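You operate a simulated robot arm through the tools that you are given. There is no shell and no other tool.

The job below is to be done with a simulated robot arm. You get a single attempt, and the scene is never put back.

JOB
Strip the brown block and brush the chips off it.
Fine: open the clamp, bush to the drip tray, bolt to the rack's empty hole, brush back. Set down upright: red block brush. What is to be rubbed or washed off counts as gone when no trace of it is left.

Only the result counts: the job must be done as asked and must still hold three seconds after the hand-in. Knocking over, shifting, dropping, spilling or breaking anything else fails it.

ROBOT AND FRAMES
A 6-joint arm with a two-finger gripper, fixed in place. Base frame: the origin is on the floor under the middle of its stand, x ahead of it, y to its left, z up. Readings come in m, rad, newtons and seconds.
It reaches about 0.94 m from its shoulder. Its first joint turns from -2.897 to 2.897 rad. Payload 2.54 kg.
The TCP is the grasp point between the finger pads, 0.03 m short of the fingertips. In the tool frame z runs along the fingers and y along their closing line. The gripper opens to 0.116 m; its body begins 0.095 m behind the TCP.
Orientation is that of the tool frame in the base frame, as [roll, pitch, yaw] about the fixed x, y, z axes, in that order (R = Rz(yaw) Ry(pitch) Rx(roll)). With the fingers straight down and closing along the base's y, the tool's x points along the base's -x, its y along +y and its z along -z.

CONTROLS
- The arm moves only by the tool drive_tool. Its argument "deltas" is a list of rows, each an object (a shift or turn left out is 0, a gripper value left out holds the last) with "offset": the shift along the base's x, y, z in m, a list of three; "angular": the turn, a rotation vector about the base's x, y, z in rad, a list of three; "gripper": the finger opening in m, from 0 to 0.116. In form: [{"offset": [x, y, z], "angular": [wx, wy, wz], "gripper": gripper}, ...]. A call has 1 to 20 rows; each row is the pose to reach, as a shift and turn from the pose commanded when the call began. A row lasts 0.2 s, in which the tool goes at most 0.05 m and 0.15 rad; a call with a longer step from one row to the next is refused whole, and so is a gripper value outside its range. A pose out of reach is approached as far as the arm can. The call stops where the force on the tool passes 40 N (or 10 N more than at its start, if that is more) or the arm is blocked; 0.2 s more then pass. Each finger travels about 0.072 m/s and halts on what it meets, pressing with about 32 N; the grip force reading is that of the motor and also rises with nothing between the fingers. The clock runs only during rows and for 0.2 s after the last one: add rows that repeat a pose to give the fingers time. The reply holds the time, the measured pose of the TCP, the force on the tool along the base axes, the opening and the grip force, in the units named above and with some noise, with the torque about the TCP (base axes, N m) and any sound that the robot's microphone picked up.
- Cameras (640 x 400 px; columns grow to the right, rows downward): "scene" is fixed at [0.0583, 0.498, 1.4833]; the picture's right is [-0.78, -0.62, 0.00], its down [-0.58, 0.73, -0.37] and it looks along [0.23, -0.29, -0.93] (base axes); focal length 214 px, centre (320, 200). "wrist" rides on the gripper at [0.069, -0.015, -0.122] in the tool frame; the picture's right is [0.21, 0.98, 0.00], its down [-0.83, 0.18, -0.53] and it looks along [-0.52, 0.11, 0.85] (tool axes); focal length 251 px, centre (320, 200). There is no depth. A picture from a camera that has moved, and an enlarged one, comes with that camera's place and axes in the base frame and with its lens. The place of the scene camera against the robot may be out by one fixed shift of up to 0.012 m in any direction.
- capture(camera): a new picture of that camera. It takes no simulated time.
- close_up(camera, box): a new picture of the part [left, top, right, bottom] of that camera's present view, enlarged. It takes no simulated time.
- job_done(): hands the job in; it is judged then, once.

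Nothing tells you positions but the pictures and the camera data. Unless the task says otherwise, let go and move clear before handing in.

The tools are called after ">>>" as name(argument=value, ...) on one line, values as JSON. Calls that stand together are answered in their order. drive_tool: Moves the arm, as the interface text tells. Its arguments: {"type":"object","properties":{"deltas":{"type":"array","items":{"type":"object","properties":{"offset":{"type":"array","items":{"type":"number"}},"angular":{"type":"array","items":{"type":"number"}},"gripper":{"type":"number"}}}}},"required":["deltas"]} The other tools are called the same way: capture (camera) takes a picture; close_up (camera, box) takes an enlarged picture of a part of a camera's view; job_done () hands the job in.

At the start:

```text
clock: 0.0
ee_pos: [0.2864, 0.2609, 1.128]
ee_rot: [3.14, -0.001, 3.141]
wrist_force: [0.3, 1.2, 0.8]
ft_torque: [0.03, 0.0, -0.01]
finger_gap: 0.1162
finger_force: 0.1
```

scene: 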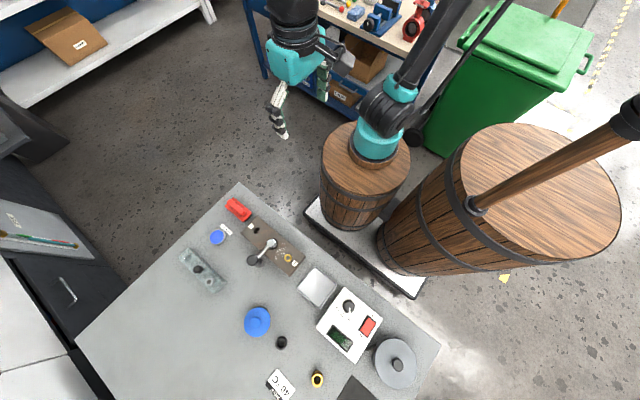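
wrist: 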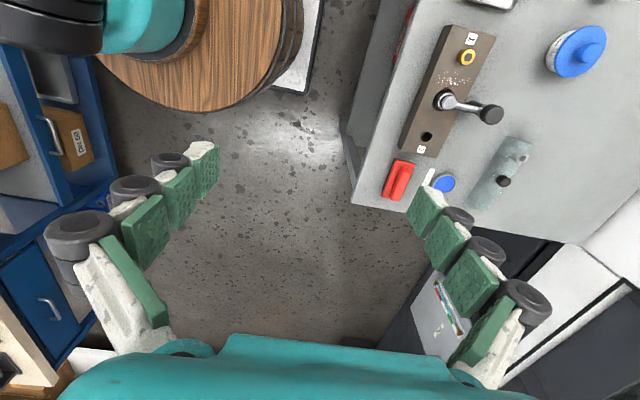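

I see a grey table holding a brown block with a clamp lever, a bush and a bolt, a red brush, and a few other items. I'll look closer before moving anything.

>>> close_up(camera="scene", box=[170, 180, 330, 300])

>>> close_up(camera="scene", box=[230, 260, 430, 400])

>>> close_up(camera="wrist", box=[350, 0, 560, 220])

>>> close_up(camera="scene", box=[0, 180, 140, 300])

```text
3.33 times, centred on (250, 240) of scene
camera zoom: at [0.0583, 0.498, 1.4833], right [-0.78, -0.62, 0.0], down [-0.58, 0.73, -0.37], along [0.23, -0.29, -0.93], focal length 715 px, centre (553, 67)
```

zoom: 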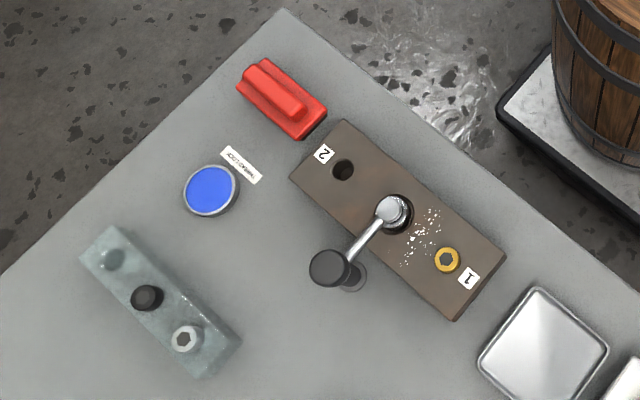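

```text
2.86 times, centred on (330, 330) of scene
camera zoom: at [0.0583, 0.498, 1.4833], right [-0.78, -0.62, 0.0], down [-0.58, 0.73, -0.37], along [0.23, -0.29, -0.93], focal length 613 px, centre (291, -171)
```

zoom: 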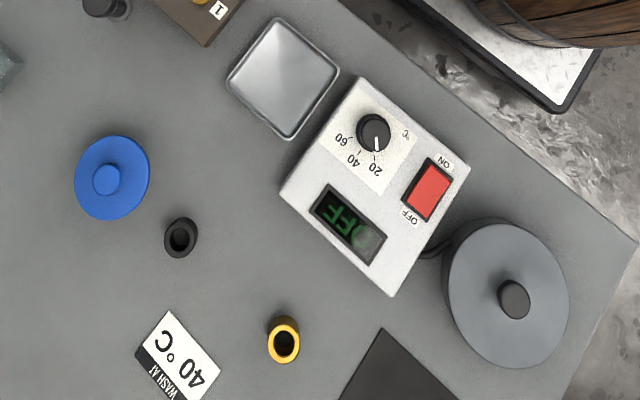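

```text
1.82 times, centred on (455, 110) of wrist
camera zoom: at [0.217, 0.2459, 1.2514], right [-0.21, 0.98, 0.0], down [0.83, 0.18, 0.53], along [0.52, 0.11, -0.85], focal length 457 px, centre (74, 364)
```

zoom: 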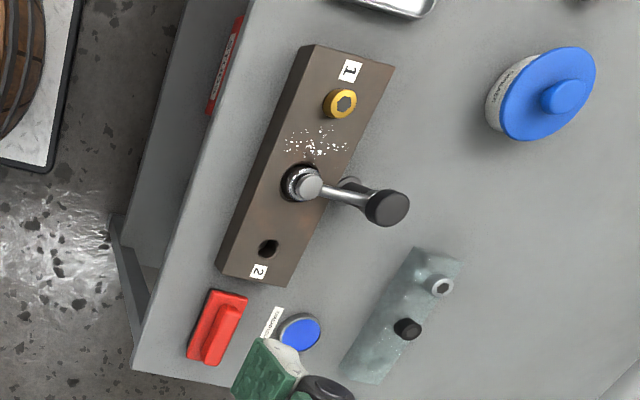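

```text
3.33 times, centred on (70, 240) of scene
camera zoom: at [0.0583, 0.498, 1.4833], right [-0.78, -0.62, 0.0], down [-0.58, 0.73, -0.37], along [0.23, -0.29, -0.93], focal length 715 px, centre (1153, 67)
```

zoom: 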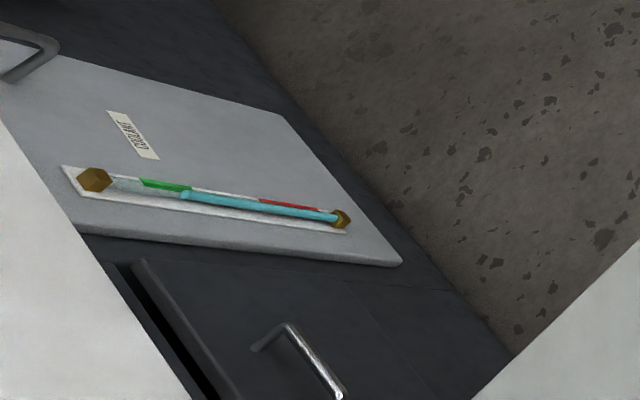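

I need finer views of the block's holes, the rack, the brush and the labels.

>>> close_up(camera="scene", box=[240, 210, 304, 250])

>>> close_up(camera="scene", box=[240, 235, 304, 275])

>>> close_up(camera="scene", box=[176, 220, 256, 270])

>>> close_up(camera="scene", box=[176, 245, 240, 295])

>>> close_up(camera="scene", box=[215, 190, 263, 220])

>>> close_up(camera="wrist", box=[390, 10, 518, 90])

>>> close_up(camera="wrist", box=[390, 70, 518, 150])

>>> close_up(camera="wrist", box=[430, 130, 558, 210])

```text
10.00 times, centred on (272, 230) of scene
camera zoom: at [0.0583, 0.498, 1.4833], right [-0.78, -0.62, 0.0], down [-0.58, 0.73, -0.37], along [0.23, -0.29, -0.93], focal length 2145 px, centre (800, -100)
```

zoom: 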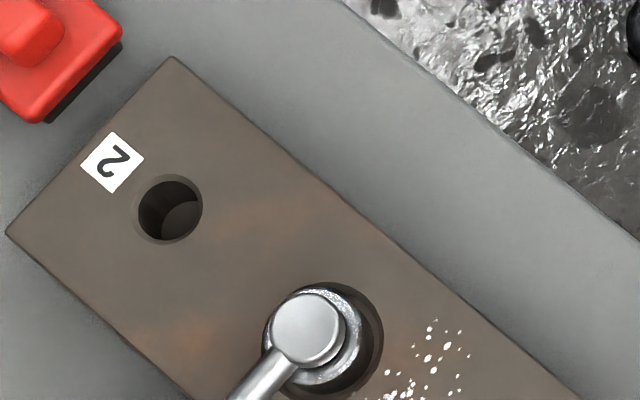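

```text
10.00 times, centred on (272, 255) of scene
camera zoom: at [0.0583, 0.498, 1.4833], right [-0.78, -0.62, 0.0], down [-0.58, 0.73, -0.37], along [0.23, -0.29, -0.93], focal length 2145 px, centre (800, -350)
```

zoom: 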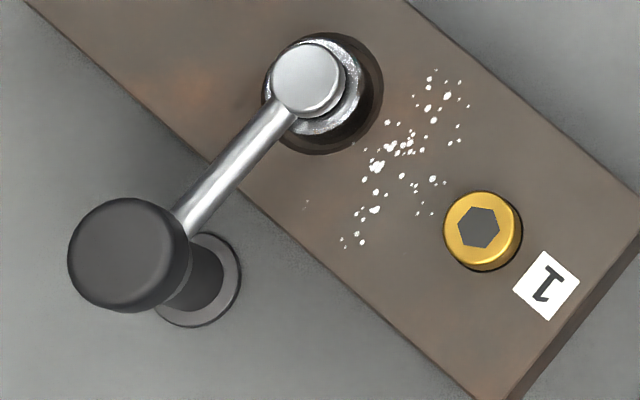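

```text
8.00 times, centred on (216, 245) of scene
camera zoom: at [0.0583, 0.498, 1.4833], right [-0.78, -0.62, 0.0], down [-0.58, 0.73, -0.37], along [0.23, -0.29, -0.93], focal length 1716 px, centre (1152, -160)
```

zoom: 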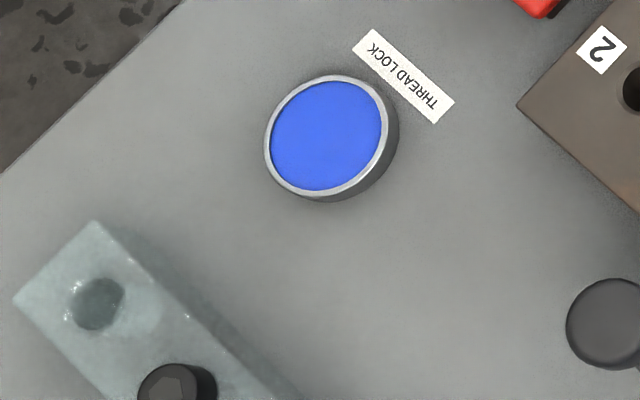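

```text
8.00 times, centred on (208, 270) of scene
camera zoom: at [0.0583, 0.498, 1.4833], right [-0.78, -0.62, 0.0], down [-0.58, 0.73, -0.37], along [0.23, -0.29, -0.93], focal length 1716 px, centre (1216, -360)
```

zoom: 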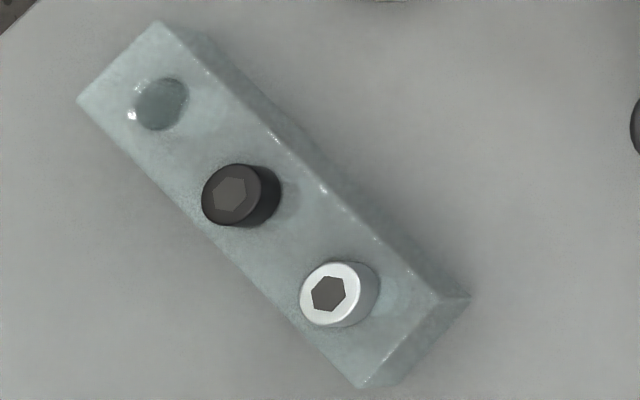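

```text
13.33 times, centred on (239, 205) of scene
camera zoom: at [0.0583, 0.498, 1.4833], right [-0.78, -0.62, 0.0], down [-0.58, 0.73, -0.37], along [0.23, -0.29, -0.93], focal length 2860 px, centre (1400, 133)
```

zoom: 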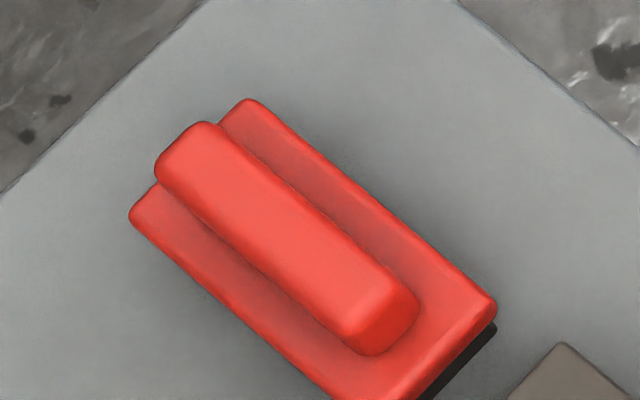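

```text
5.00 times, centred on (454, 50) of wrist
camera zoom: at [0.217, 0.2459, 1.2514], right [-0.21, 0.98, 0.0], down [0.83, 0.18, 0.53], along [0.52, 0.11, -0.85], focal length 1257 px, centre (-350, 950)
```

zoom: 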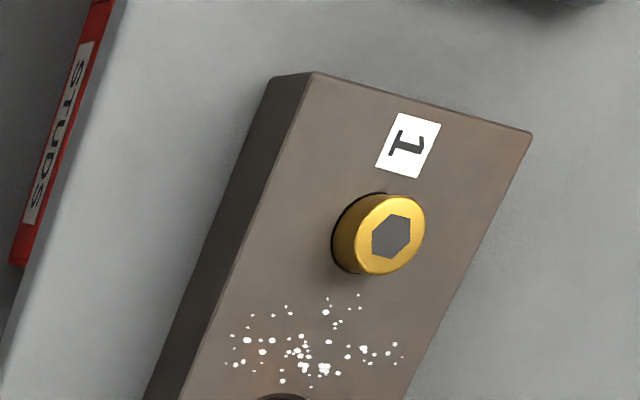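

```text
5.00 times, centred on (454, 110) of wrist
camera zoom: at [0.217, 0.2459, 1.2514], right [-0.21, 0.98, 0.0], down [0.83, 0.18, 0.53], along [0.52, 0.11, -0.85], focal length 1257 px, centre (-350, 650)
```

zoom: 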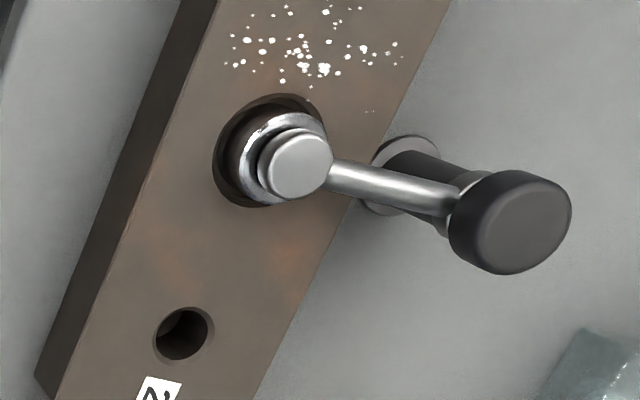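

```text
5.00 times, centred on (494, 170) of wrist
camera zoom: at [0.217, 0.2459, 1.2514], right [-0.21, 0.98, 0.0], down [0.83, 0.18, 0.53], along [0.52, 0.11, -0.85], focal length 1257 px, centre (-550, 350)
```

zoom: 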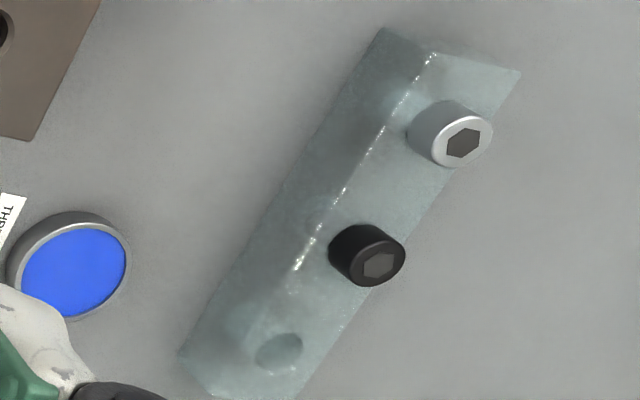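

The gear is laid out along x. Block at y≈0.50: hole 1 with a gold bolt at x≈0.19, clamped bore at x≈0.26, empty hole 2 at x≈0.34. Clamp post is near (0.26, 0.57), brush (0.44, 0.48), rack y≈0.69, tray (0.06, 0.51). I'll move the wrist camera closer to examine the clamp and bush.

>>> drive_tool(deltas=[{"offset": [-0.012, 0.025, -0.02]}, {"offset": [-0.024, 0.05, -0.04]}, {"offset": [-0.036, 0.076, -0.065]}, {"offset": [-0.048, 0.102, -0.09]}, {"offset": [-0.06, 0.128, -0.115]}, {"offset": [-0.072, 0.154, -0.14]}, {"offset": [-0.084, 0.18, -0.165]}, {"offset": [-0.096, 0.204, -0.19]}, {"offset": [-0.096, 0.204, -0.19]}])

>>> capture(camera="wrist")

>>> capture(camera="scene")

```text
clock: 2.0
ee_pos: [0.1916, 0.4632, 0.939]
ee_rot: [-3.141, 0.0, 3.14]
wrist_force: [-0.4, 0.2, 0.5]
ft_torque: [-0.04, 0.0, 0.02]
finger_gap: 0.1161
finger_force: 0.0
```

```text
taken
camera wrist: at [0.1223, 0.4484, 1.0622], right [-0.21, 0.98, 0.0], down [0.83, 0.18, 0.53], along [0.52, 0.11, -0.85], focal length 251 px, centre (320, 200)
```

wrist: 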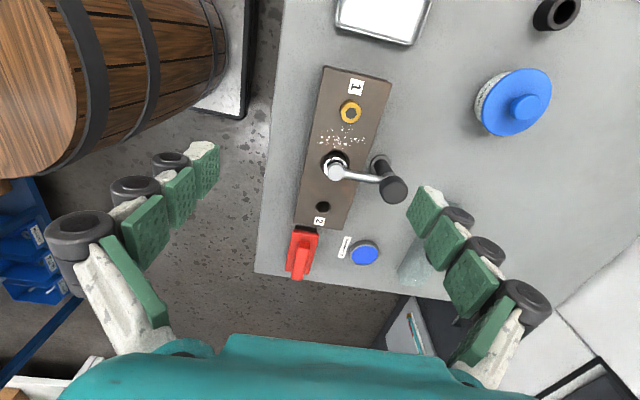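

```text
taken
```

scene: 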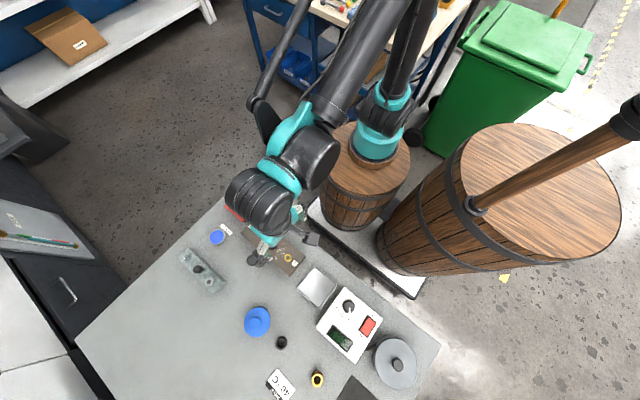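

The clamp looks like a post at the block's side with an arm reaching over the bore. I'll zoom in on each part.

>>> close_up(camera="wrist", box=[304, 130, 416, 210])

>>> close_up(camera="wrist", box=[304, 60, 416, 140])

>>> close_up(camera="wrist", box=[270, 200, 398, 290])

>>> close_up(camera="wrist", box=[100, 150, 240, 250])

```text
5.00 times, centred on (360, 170) of wrist
camera zoom: at [0.1223, 0.4484, 1.0622], right [-0.21, 0.98, 0.0], down [0.83, 0.18, 0.53], along [0.52, 0.11, -0.85], focal length 1257 px, centre (120, 350)
```

zoom: 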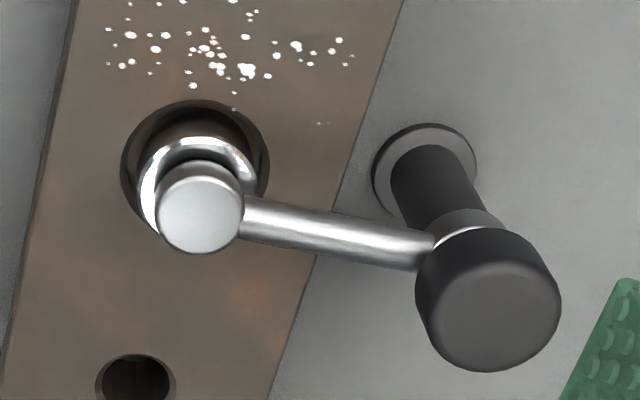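

```text
5.00 times, centred on (360, 100) of wrist
camera zoom: at [0.1223, 0.4484, 1.0622], right [-0.21, 0.98, 0.0], down [0.83, 0.18, 0.53], along [0.52, 0.11, -0.85], focal length 1257 px, centre (120, 700)
```

zoom: 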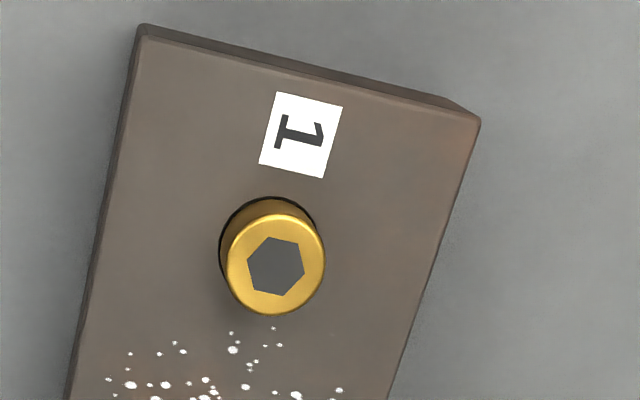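

```text
4.44 times, centred on (334, 245) of wrist
camera zoom: at [0.1223, 0.4484, 1.0622], right [-0.21, 0.98, 0.0], down [0.83, 0.18, 0.53], along [0.52, 0.11, -0.85], focal length 1118 px, centre (258, 0)
```

zoom: 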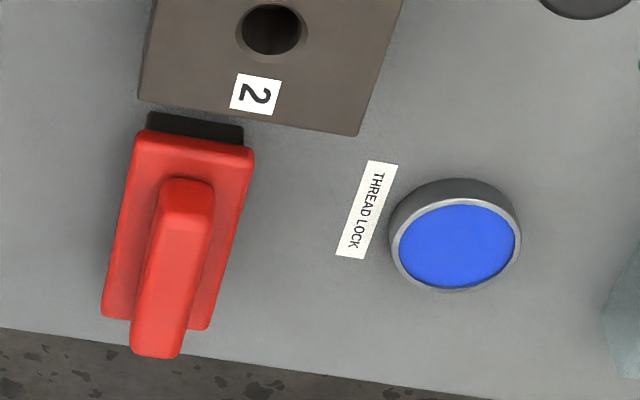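

```text
4.00 times, centred on (170, 200) of wrist
camera zoom: at [0.1223, 0.4484, 1.0622], right [-0.21, 0.98, 0.0], down [0.83, 0.18, 0.53], along [0.52, 0.11, -0.85], focal length 1006 px, centre (920, 200)
```

zoom: 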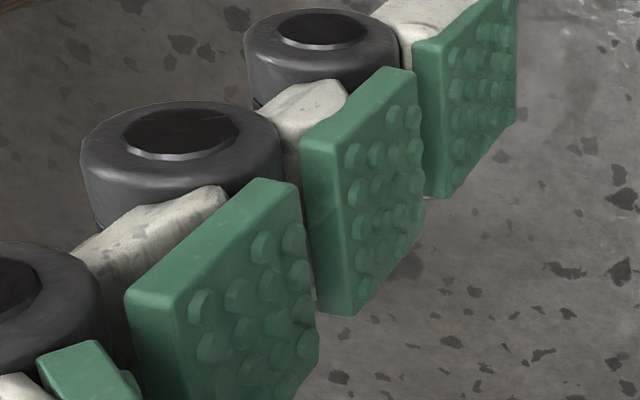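

The clamp looks like a swing arm: a vertical post with a black knob, the arm leaving a chrome collar, and a pad over the chrome bush in the bore. I'll tilt the tool for a side view of the heights.

>>> drive_tool(deltas=[{"offset": [-0.018, 0.009, -0.017], "angular": [0, -0.15, 0]}, {"offset": [-0.036, 0.018, -0.034], "angular": [0, -0.3, 0]}, {"offset": [-0.054, 0.027, -0.052], "angular": [0, -0.45, 0]}, {"offset": [-0.072, 0.037, -0.069], "angular": [0, -0.6, 0]}, {"offset": [-0.072, 0.037, -0.069], "angular": [0, -0.6, 0]}])

>>> capture(camera="wrist")

>>> close_up(camera="wrist", box=[240, 120, 432, 240])

```text
clock: 3.2
ee_pos: [0.1198, 0.5009, 0.8683]
ee_rot: [-3.141, 0.602, 3.141]
wrist_force: [0.1, -0.7, 0.2]
ft_torque: [-0.01, 0.0, 0.01]
finger_gap: 0.1159
finger_force: 0.1
```

```text
taken
camera wrist: at [-0.0064, 0.4862, 0.9304], right [-0.18, 0.98, -0.12], down [0.38, 0.18, 0.91], along [0.91, 0.11, -0.4], focal length 251 px, centre (320, 200)
```

wrist: 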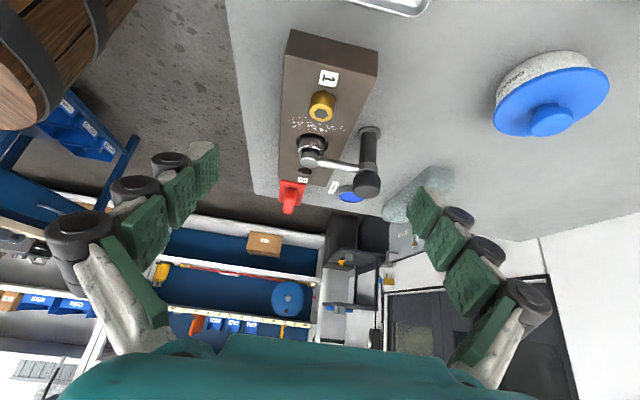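

```text
3.33 times, centred on (336, 180) of wrist
camera zoom: at [-0.0064, 0.4862, 0.9304], right [-0.18, 0.98, -0.12], down [0.38, 0.18, 0.91], along [0.91, 0.11, -0.4], focal length 838 px, centre (267, 267)
```

zoom: 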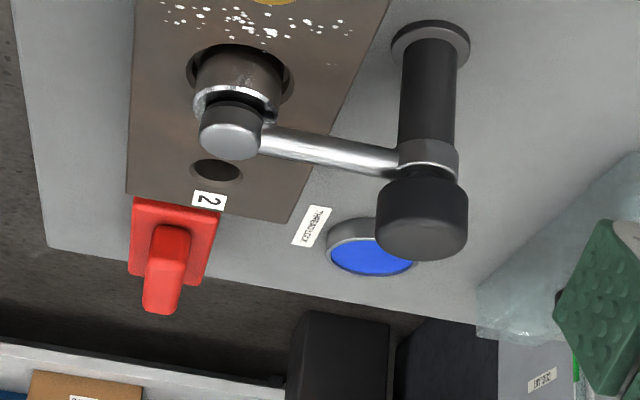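

>>> close_up(camera="wrist", box=[285, 115, 397, 205])

>>> close_up(camera="wrist", box=[270, 25, 398, 125])

>>> close_up(camera="wrist", box=[110, 130, 240, 240])

```text
4.44 times, centred on (341, 160) of wrist
camera zoom: at [-0.0064, 0.4862, 0.9304], right [-0.18, 0.98, -0.12], down [0.38, 0.18, 0.91], along [0.91, 0.11, -0.4], focal length 1118 px, centre (227, 378)
```

zoom: 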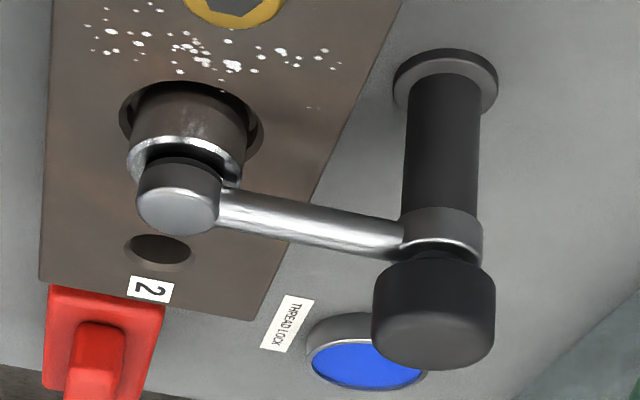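

```text
4.00 times, centred on (334, 75) of wrist
camera zoom: at [-0.0064, 0.4862, 0.9304], right [-0.18, 0.98, -0.12], down [0.38, 0.18, 0.91], along [0.91, 0.11, -0.4], focal length 1006 px, centre (264, 700)
```

zoom: 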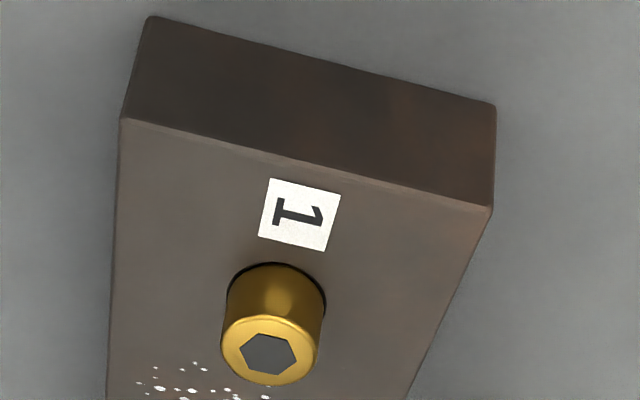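

```text
3.64 times, centred on (175, 185) of wrist
camera zoom: at [-0.0064, 0.4862, 0.9304], right [-0.18, 0.98, -0.12], down [0.38, 0.18, 0.91], along [0.91, 0.11, -0.4], focal length 914 px, centre (847, 254)
```

zoom: 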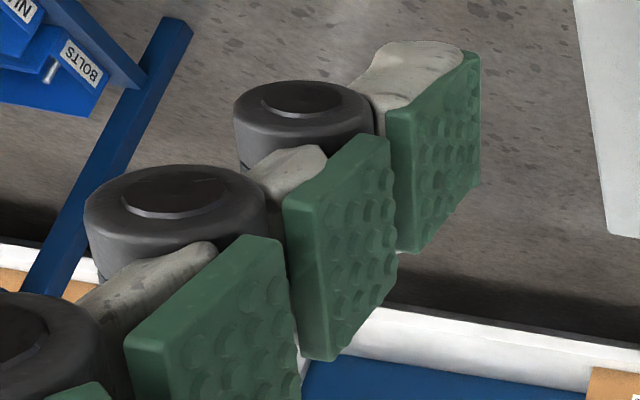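

Table top is about z 0.70 and block top z 0.735. The bolt head tops out near 0.755, the bush near 0.75, and the clamp post axis is about (0.258, 0.573) with its knob top at 0.79. I'll untilt, then yaw so the fingers straddle the knob along x.

>>> drive_tool(deltas=[{"offset": [0.02, 0, 0.02], "angular": [0, 0.15, 0]}, {"offset": [0.04, 0, 0.04], "angular": [0, 0.3, 0]}, {"offset": [0.06, 0, 0.06], "angular": [0, 0.45, 0]}, {"offset": [0.08, 0, 0.08], "angular": [0, 0.6, 0]}, {"offset": [0.08, 0, 0.08], "angular": [0, 0.6, 0]}])

>>> drive_tool(deltas=[{"offset": [0.005, 0.006, 0], "angular": [0, 0, -0.1428]}, {"offset": [0.01, 0.012, 0], "angular": [0, 0, -0.2856]}, {"offset": [0.015, 0.018, 0], "angular": [0, 0, -0.4284]}, {"offset": [0.02, 0.024, 0], "angular": [0, 0, -0.5712]}, {"offset": [0.025, 0.03, 0], "angular": [0, 0, -0.714]}, {"offset": [0.03, 0.036, 0], "angular": [0, 0, -0.8568]}, {"offset": [0.035, 0.042, 0], "angular": [0, 0, -0.9996]}, {"offset": [0.04, 0.048, 0], "angular": [0, 0, -1.1424]}, {"offset": [0.045, 0.054, 0], "angular": [0, 0, -1.2852]}, {"offset": [0.05, 0.06, 0], "angular": [0, 0, -1.428]}, {"offset": [0.0575, 0.072, 0], "angular": [0, 0, -1.5708]}, {"offset": [0.0575, 0.072, 0], "angular": [0, 0, -1.5708]}])

>>> capture(camera="wrist")

>>> capture(camera="scene")

```text
clock: 4.4
ee_pos: [0.1988, 0.5012, 0.9486]
ee_rot: [3.141, -0.003, -3.141]
wrist_force: [0.2, 0.1, 0.0]
ft_torque: [0.0, 0.03, -0.01]
finger_gap: 0.1161
finger_force: 0.1
```

```text
clock: 7.0
ee_pos: [0.2774, 0.5738, 0.951]
ee_rot: [-3.134, -0.003, 1.59]
wrist_force: [-0.6, 0.0, 1.0]
ft_torque: [-0.02, -0.01, 0.01]
finger_gap: 0.1159
finger_force: 0.1
out of reach, approached as far as the arm can: row 11, 12
```

```text
taken
camera wrist: at [0.2618, 0.642, 1.0737], right [0.97, 0.23, -0.01], down [0.2, -0.82, 0.53], along [0.12, -0.52, -0.85], focal length 251 px, centre (320, 200)
```

wrist: 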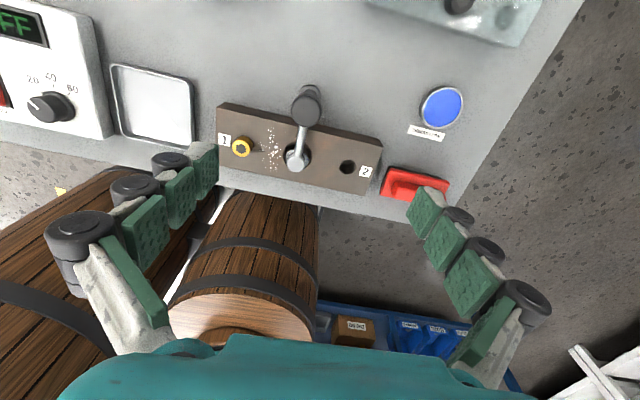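

```text
taken
```

scene: 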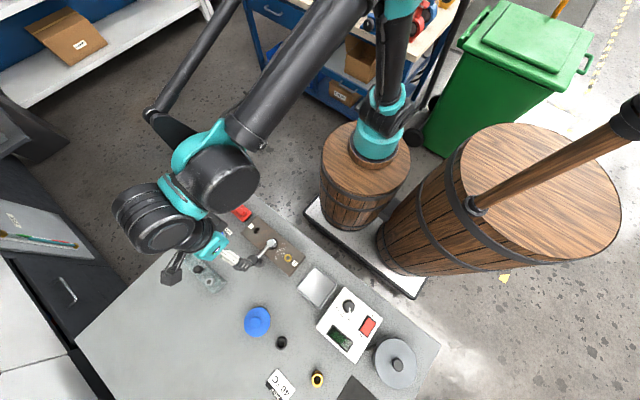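

The last rows came up slightly short of reach at this height. I'll descend a bit, which brings the wrist nearer to the shoulder, and check where the commanded pose lands.

>>> drive_tool(deltas=[{"offset": [0, 0, -0.035]}, {"offset": [0, 0, -0.07]}, {"offset": [0, 0, -0.07]}])

>>> capture(camera="wrist")

```text
clock: 7.8
ee_pos: [0.2835, 0.5703, 0.8796]
ee_rot: [-3.138, 0.0, 1.579]
wrist_force: [-0.3, 0.0, -0.2]
ft_torque: [-0.01, 0.04, 0.0]
finger_gap: 0.1159
finger_force: 0.0
out of reach, approached as far as the arm can: row 1, 2, 3
```

```text
taken
camera wrist: at [0.2693, 0.6398, 1.0031], right [0.97, 0.22, 0.0], down [0.19, -0.82, 0.53], along [0.12, -0.52, -0.85], focal length 251 px, centre (320, 200)
```

wrist: 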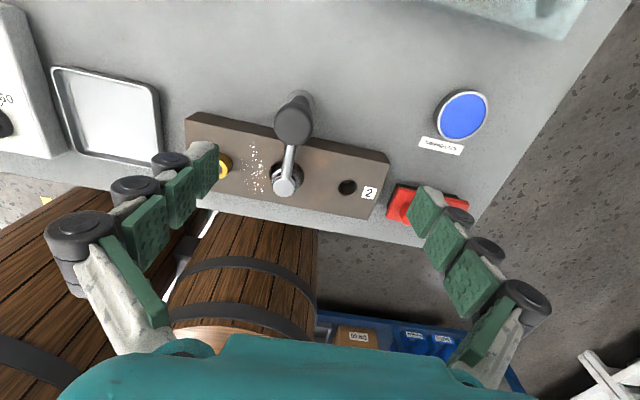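

That's a wrist rotation limit near yaw 1.6, so I'll back the yaw off slightly and see where the position settles.

>>> drive_tool(deltas=[{"angular": [0, 0, 0.14]}, {"angular": [0, 0, 0.14]}, {"angular": [0, 0, 0.14]}])

>>> capture(camera="wrist")

```text
clock: 8.6
ee_pos: [0.2835, 0.571, 0.8811]
ee_rot: [3.141, 0.0, 1.712]
wrist_force: [0.3, -0.1, 0.2]
ft_torque: [0.02, -0.02, 0.01]
finger_gap: 0.116
finger_force: 0.0
```

```text
taken
camera wrist: at [0.26, 0.6373, 1.0038], right [0.94, 0.35, 0.0], down [0.3, -0.79, 0.53], along [0.19, -0.5, -0.85], focal length 251 px, centre (320, 200)
```

wrist: 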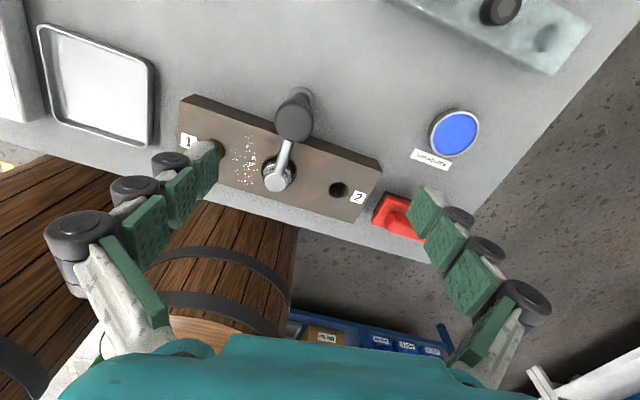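

Position and yaw now track cleanly. I'll zoom to fix the knob's exact position before descending.

>>> close_up(camera="wrist", box=[240, 70, 368, 150])

>>> close_up(camera="wrist", box=[240, 130, 368, 210])

```text
5.00 times, centred on (304, 110) of wrist
camera zoom: at [0.26, 0.6373, 1.0038], right [0.94, 0.35, 0.0], down [0.3, -0.79, 0.53], along [0.19, -0.5, -0.85], focal length 1257 px, centre (400, 650)
```

zoom: 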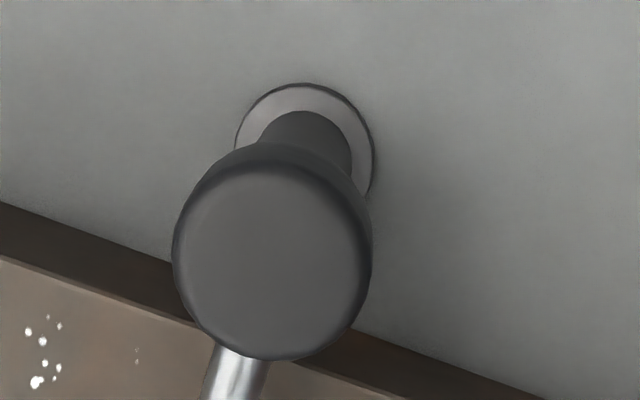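

```text
5.00 times, centred on (304, 170) of wrist
camera zoom: at [0.26, 0.6373, 1.0038], right [0.94, 0.35, 0.0], down [0.3, -0.79, 0.53], along [0.19, -0.5, -0.85], focal length 1257 px, centre (400, 350)
```

zoom: 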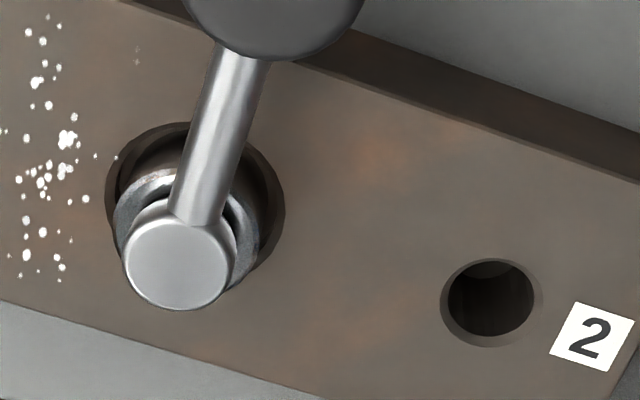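

The post axis comes out at about (0.259, 0.5745). I'll move over it, descend to the knob and grip it.

>>> drive_tool(deltas=[{"offset": [-0.0245, 0.0035, 0]}, {"offset": [-0.0245, 0.0035, -0.03]}, {"offset": [-0.0245, 0.0035, -0.06]}, {"offset": [-0.0245, 0.0035, -0.083]}, {"offset": [-0.0245, 0.0035, -0.083]}])

>>> capture(camera="wrist")

```text
clock: 9.8
ee_pos: [0.2599, 0.5733, 0.7976]
ee_rot: [-3.141, 0.0, 1.711]
wrist_force: [-0.1, -0.6, 0.5]
ft_torque: [-0.01, -0.02, 0.0]
finger_gap: 0.1161
finger_force: 0.0
```

```text
taken
camera wrist: at [0.2356, 0.6391, 0.9216], right [0.94, 0.35, 0.0], down [0.29, -0.79, 0.53], along [0.19, -0.5, -0.85], focal length 251 px, centre (320, 200)
```

wrist: 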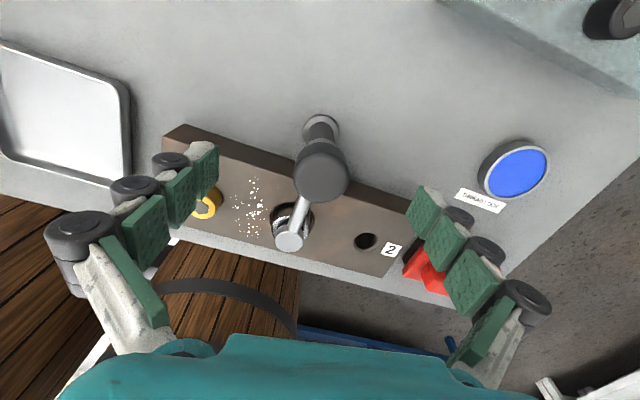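

>>> close_up(camera="wrist", box=[256, 110, 384, 190])

>>> close_up(camera="wrist", box=[256, 170, 384, 250])

```text
5.00 times, centred on (320, 150) of wrist
camera zoom: at [0.2356, 0.6391, 0.9216], right [0.94, 0.35, 0.0], down [0.29, -0.79, 0.53], along [0.19, -0.5, -0.85], focal length 1257 px, centre (320, 450)
```

zoom: 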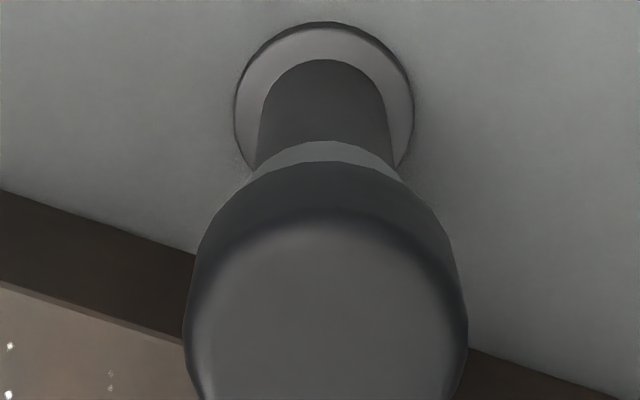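

```text
5.00 times, centred on (320, 210) of wrist
camera zoom: at [0.2356, 0.6391, 0.9216], right [0.94, 0.35, 0.0], down [0.29, -0.79, 0.53], along [0.19, -0.5, -0.85], focal length 1257 px, centre (320, 150)
```

zoom: 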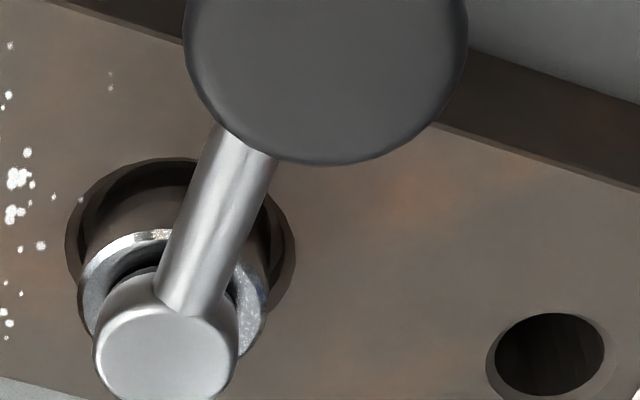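

The knob axis is about 3 mm further in +y than my TCP, so I'll correct for that and close on it.

>>> drive_tool(deltas=[{"offset": [-0.0005, 0.003, 0.0], "gripper": 0.116}, {"offset": [-0.0005, 0.003, 0.0], "gripper": 0.02}, {"offset": [-0.0005, 0.003, 0.0], "gripper": 0.02}, {"offset": [-0.0005, 0.003, 0.0], "gripper": 0.02}, {"offset": [-0.0005, 0.003, 0.0], "gripper": 0.02}, {"offset": [-0.0005, 0.003, 0.0], "gripper": 0.02}])

>>> capture(camera="wrist")

```text
clock: 11.2
ee_pos: [0.2599, 0.5781, 0.7975]
ee_rot: [-3.141, 0.001, 1.71]
wrist_force: [-1.1, 1.2, 0.8]
ft_torque: [0.03, 0.03, 0.06]
finger_gap: 0.0328
finger_force: 45.2
```

```text
taken
camera wrist: at [0.2352, 0.643, 0.9217], right [0.94, 0.35, 0.0], down [0.29, -0.79, 0.53], along [0.19, -0.5, -0.85], focal length 251 px, centre (320, 200)
```

wrist: 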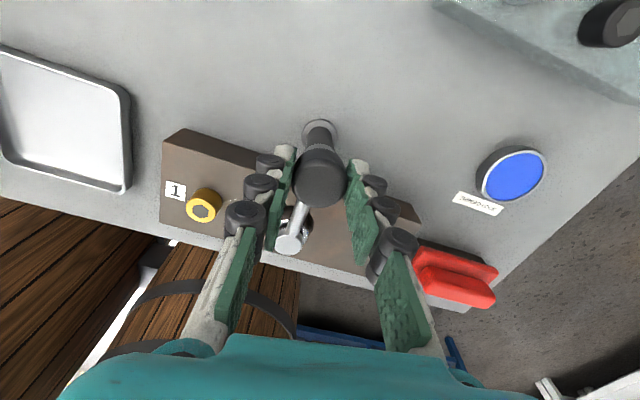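

The knob is gripped at 33 mm. I'll try turning it counter-clockwise a little to swing the arm toward +x.

>>> drive_tool(deltas=[{"angular": [0, 0, 0.06]}, {"angular": [0, 0, 0.12]}, {"angular": [0, 0, 0.18]}, {"angular": [0, 0, 0.24]}])

>>> capture(camera="wrist")

>>> close_up(camera="scene", box=[220, 210, 320, 280])

```text
clock: 12.2
ee_pos: [0.2603, 0.5768, 0.7975]
ee_rot: [3.141, -0.001, 1.951]
wrist_force: [3.2, -12.5, 29.2]
ft_torque: [-0.56, -0.11, 0.01]
finger_gap: 0.0328
finger_force: 44.9
```

```text
taken
camera wrist: at [0.2195, 0.6356, 0.921], right [0.83, 0.56, 0.0], down [0.47, -0.7, 0.53], along [0.3, -0.44, -0.85], focal length 251 px, centre (320, 200)
```

wrist: 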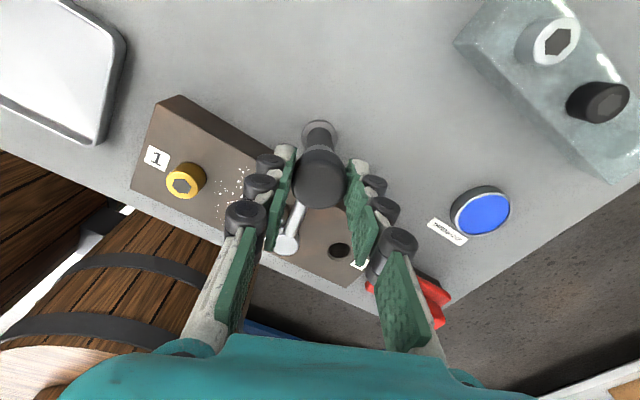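

```text
5.71 times, centred on (270, 245) of scene
camera zoom: at [0.0583, 0.498, 1.4833], right [-0.78, -0.62, 0.0], down [-0.58, 0.73, -0.37], along [0.23, -0.29, -0.93], focal length 1226 px, centre (606, -57)
```

zoom: 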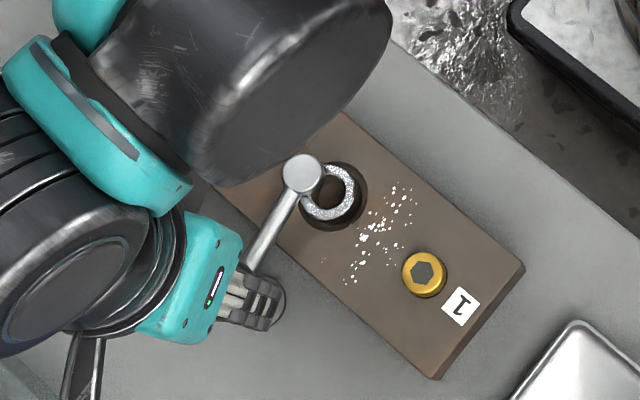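

The arm swings with the knob and the pad is moving off the bush, but about 29 N of upward force has built up. I'll ease the tool up slightly to see whether the clamp lifts as it turns.

>>> drive_tool(deltas=[{"offset": [0, 0, 0.001]}, {"offset": [0, 0, 0.002]}])

>>> close_up(camera="wrist", box=[240, 110, 400, 270])

```text
clock: 12.8
ee_pos: [0.2597, 0.5775, 0.798]
ee_rot: [-3.14, -0.001, 1.948]
wrist_force: [-5.9, -24.4, -24.7]
ft_torque: [-0.6, 0.08, -0.01]
finger_gap: 0.033
finger_force: 45.2
```

```text
2.50 times, centred on (320, 190) of wrist
camera zoom: at [0.2193, 0.637, 0.9221], right [0.83, 0.56, 0.0], down [0.48, -0.7, 0.53], along [0.3, -0.44, -0.85], focal length 629 px, centre (320, 225)
```

zoom: 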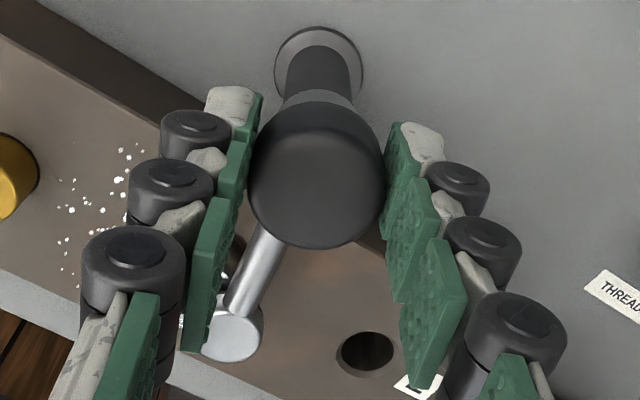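

The clamp doesn't slide vertically, so I over-lifted and I'm also pulling slightly in +y. I'll relax both and keep turning, since the hinge turns freely with about zero z torque.

>>> drive_tool(deltas=[{"offset": [0, -0.0009, -0.0009]}, {"offset": [0, -0.0009, -0.0009]}])

```text
clock: 13.4
ee_pos: [0.259, 0.5787, 0.7991]
ee_rot: [-3.141, -0.002, 1.953]
wrist_force: [-8.3, -11.1, -4.2]
ft_torque: [-1.01, -0.02, -0.06]
finger_gap: 0.0325
finger_force: 45.2
```

>>> drive_tool(deltas=[{"offset": [0.0002, -0.0006, -0.0001], "angular": [0, 0, 0.08]}, {"offset": [0.0003, -0.0008, -0.0002], "angular": [0, 0, 0.16]}, {"offset": [0.0003, -0.0008, -0.0002], "angular": [0, 0, 0.24]}, {"offset": [0.0003, -0.0008, -0.0002], "angular": [0, 0, 0.32]}])

>>> close_up(camera="scene", box=[220, 210, 320, 280])

```text
clock: 14.4
ee_pos: [0.2581, 0.5776, 0.7984]
ee_rot: [3.141, 0.001, 2.271]
wrist_force: [-25.4, 4.1, 14.3]
ft_torque: [0.66, 1.3, -0.08]
finger_gap: 0.033
finger_force: 44.8
```

```text
5.71 times, centred on (270, 245) of scene
camera zoom: at [0.0583, 0.498, 1.4833], right [-0.78, -0.62, 0.0], down [-0.58, 0.73, -0.37], along [0.23, -0.29, -0.93], focal length 1226 px, centre (606, -57)
```

zoom: 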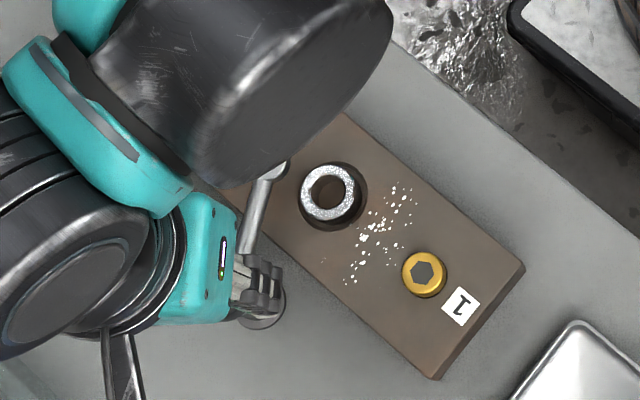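

>>> drive_tool(deltas=[{"offset": [-0.0008, 0.0002, 0.0004]}, {"offset": [-0.001, 0.0002, 0.0005], "angular": [0, 0, 0.1]}, {"offset": [-0.0012, 0.0004, 0.0005], "angular": [0, 0, 0.2]}])

```text
clock: 15.2
ee_pos: [0.2573, 0.5783, 0.7986]
ee_rot: [3.141, 0.002, 2.473]
wrist_force: [-23.3, -1.5, -5.2]
ft_torque: [0.65, 1.25, -0.06]
finger_gap: 0.0327
finger_force: 44.8
```

>>> drive_tool(deltas=[{"offset": [-0.0008, 0.0, -0.0002]}, {"offset": [-0.001, 0.0, -0.0002], "angular": [0, 0, 0.1]}, {"offset": [-0.0012, 0.0002, -0.0002], "angular": [0, 0, 0.2]}, {"offset": [-0.0013, 0.0004, -0.0002], "angular": [0, 0, 0.3]}])

```text
clock: 16.2
ee_pos: [0.2565, 0.5765, 0.7983]
ee_rot: [-3.139, 0.001, 2.771]
wrist_force: [-20.2, -28.2, -10.5]
ft_torque: [-1.08, 0.09, -0.12]
finger_gap: 0.032
finger_force: 45.4
```

I'll re-grip to release the built-up side load, then continue the swing.

>>> drive_tool(deltas=[{"gripper": 0.045}, {"gripper": 0.045}, {"offset": [-0.0008, -0.001, 0.0], "gripper": 0.045}, {"offset": [-0.0008, -0.001, 0.0], "gripper": 0.02}, {"offset": [-0.0008, -0.001, 0.0], "gripper": 0.02}, {"offset": [-0.0008, -0.001, 0.0], "gripper": 0.02}])

>>> capture(camera="wrist")

```text
clock: 17.6
ee_pos: [0.2555, 0.5756, 0.7984]
ee_rot: [-3.139, 0.0, 2.773]
wrist_force: [-5.2, -16.9, -4.4]
ft_torque: [-0.64, 0.13, -0.05]
finger_gap: 0.0327
finger_force: 45.4
```

```text
taken
camera wrist: at [0.1866, 0.5876, 0.9217], right [0.15, 0.99, 0.0], down [0.84, -0.13, 0.53], along [0.53, -0.08, -0.85], focal length 251 px, centre (320, 200)
```

wrist: 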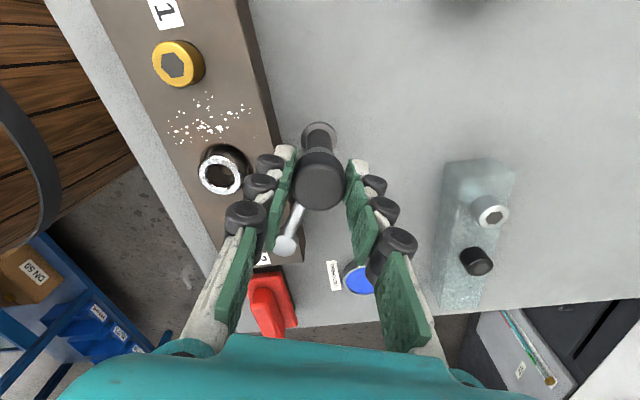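

>>> drive_tool(deltas=[{"offset": [-0.0002, -0.0005, 0], "angular": [0, 0, 0.1]}, {"offset": [-0.0003, -0.0006, 0], "angular": [0, 0, 0.2]}, {"offset": [-0.0003, -0.0006, 0], "angular": [0, 0, 0.3]}, {"offset": [-0.0003, -0.0006, 0], "angular": [0, 0, 0.4]}])

```text
clock: 18.5
ee_pos: [0.2569, 0.5748, 0.7991]
ee_rot: [-3.141, 0.0, 3.107]
wrist_force: [0.6, -2.9, -3.5]
ft_torque: [0.17, 0.56, -0.01]
finger_gap: 0.0329
finger_force: 45.1
stopped in row 4: the force on the tool passed its limit at 41 N (the readings are from after the stop); the commanded pose is now the measured one
```

>>> capture(camera="wrist")

>>> close_up(camera="wrist", box=[220, 120, 420, 300])

>>> close_up(camera="scene", box=[200, 190, 320, 290])

```text
taken
camera wrist: at [0.1866, 0.5628, 0.9222], right [-0.18, 0.98, 0.0], down [0.83, 0.15, 0.53], along [0.53, 0.09, -0.85], focal length 251 px, centre (320, 200)
```

wrist: 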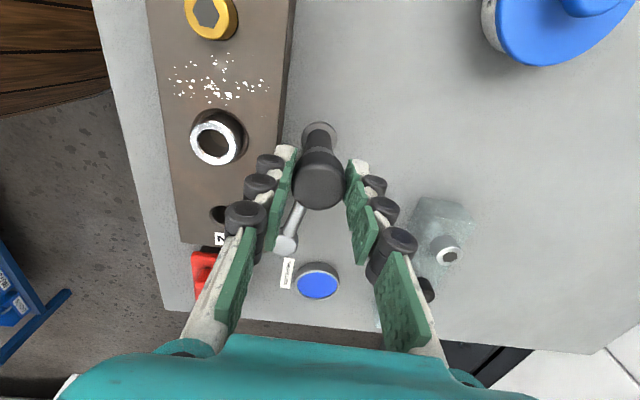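

```text
2.22 times, centred on (320, 210) of wrist
camera zoom: at [0.1866, 0.5628, 0.9222], right [-0.18, 0.98, 0.0], down [0.83, 0.15, 0.53], along [0.53, 0.09, -0.85], focal length 559 px, centre (320, 178)
```

zoom: 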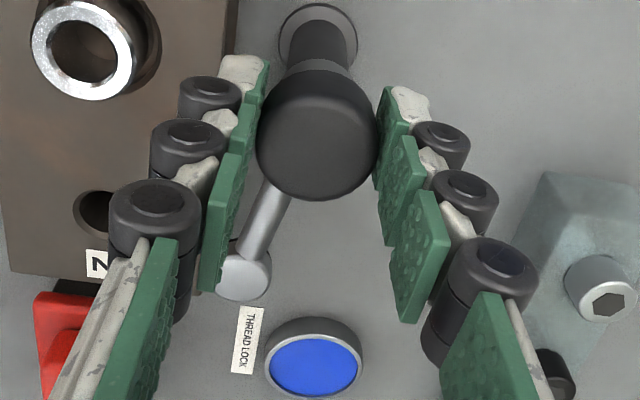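

```text
4.00 times, centred on (260, 240) of scene
camera zoom: at [0.0583, 0.498, 1.4833], right [-0.78, -0.62, 0.0], down [-0.58, 0.73, -0.37], along [0.23, -0.29, -0.93], focal length 858 px, centre (560, 40)
```

zoom: 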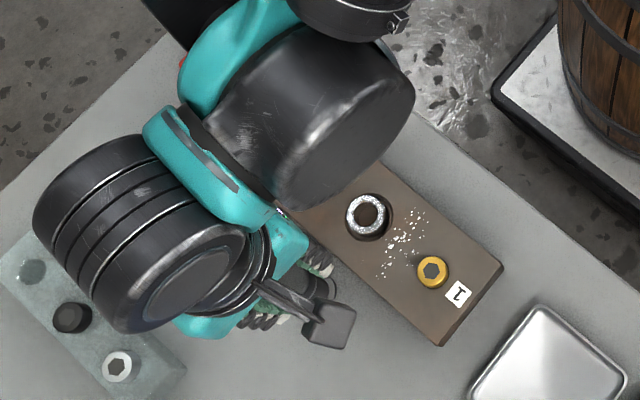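

>>> drive_tool(deltas=[{"angular": [0, 0, 0.04]}, {"angular": [0, 0, 0.08]}, {"angular": [0, 0, 0.12]}])

```text
clock: 19.3
ee_pos: [0.2556, 0.5741, 0.7998]
ee_rot: [-3.138, 0.0, -3.056]
wrist_force: [1.0, -19.9, -13.4]
ft_torque: [-0.31, -0.91, -0.04]
finger_gap: 0.0323
finger_force: 44.9
```

>>> drive_tool(deltas=[{"offset": [0, -0.0008, -0.0004]}, {"offset": [0, -0.0009, -0.0004], "angular": [0, 0, 0.07]}, {"offset": [0, -0.0011, -0.0004], "angular": [0, 0, 0.14]}, {"offset": [0, -0.0012, -0.0004], "angular": [0, 0, 0.21]}])

```text
clock: 20.3
ee_pos: [0.2549, 0.5735, 0.7987]
ee_rot: [-3.14, 0.0, -2.847]
wrist_force: [-2.7, -12.5, 0.7]
ft_torque: [-0.36, 0.3, -0.77]
finger_gap: 0.033
finger_force: 45.0
```

The z torque has risen after about 97° of swing, so that's likely the hinge stop and the clamp is fully open. I'll release, rise and look.

>>> drive_tool(deltas=[{"gripper": 0.06}, {"gripper": 0.1}, {"gripper": 0.1}, {"gripper": 0.1, "offset": [0, 0, 0.03]}, {"gripper": 0.1, "offset": [0, 0, 0.07]}, {"gripper": 0.1, "offset": [0, 0, 0.11]}, {"gripper": 0.1, "offset": [0, 0, 0.11]}])

>>> capture(camera="wrist")

>>> capture(camera="scene")

```text
clock: 21.9
ee_pos: [0.2523, 0.5744, 0.9114]
ee_rot: [-3.138, -0.001, -2.847]
wrist_force: [0.0, 0.1, 0.5]
ft_torque: [-0.03, -0.02, 0.01]
finger_gap: 0.1002
finger_force: 0.1
```

```text
taken
camera wrist: at [0.1912, 0.539, 1.0351], right [-0.49, 0.87, 0.0], down [0.74, 0.41, 0.53], along [0.47, 0.26, -0.85], focal length 251 px, centre (320, 200)
```

wrist: 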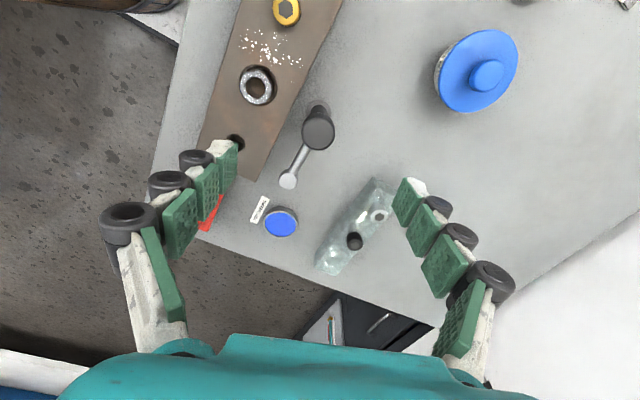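

```text
taken
```

scene: 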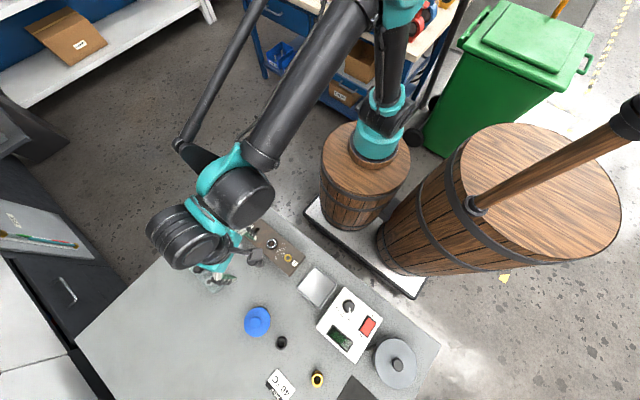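

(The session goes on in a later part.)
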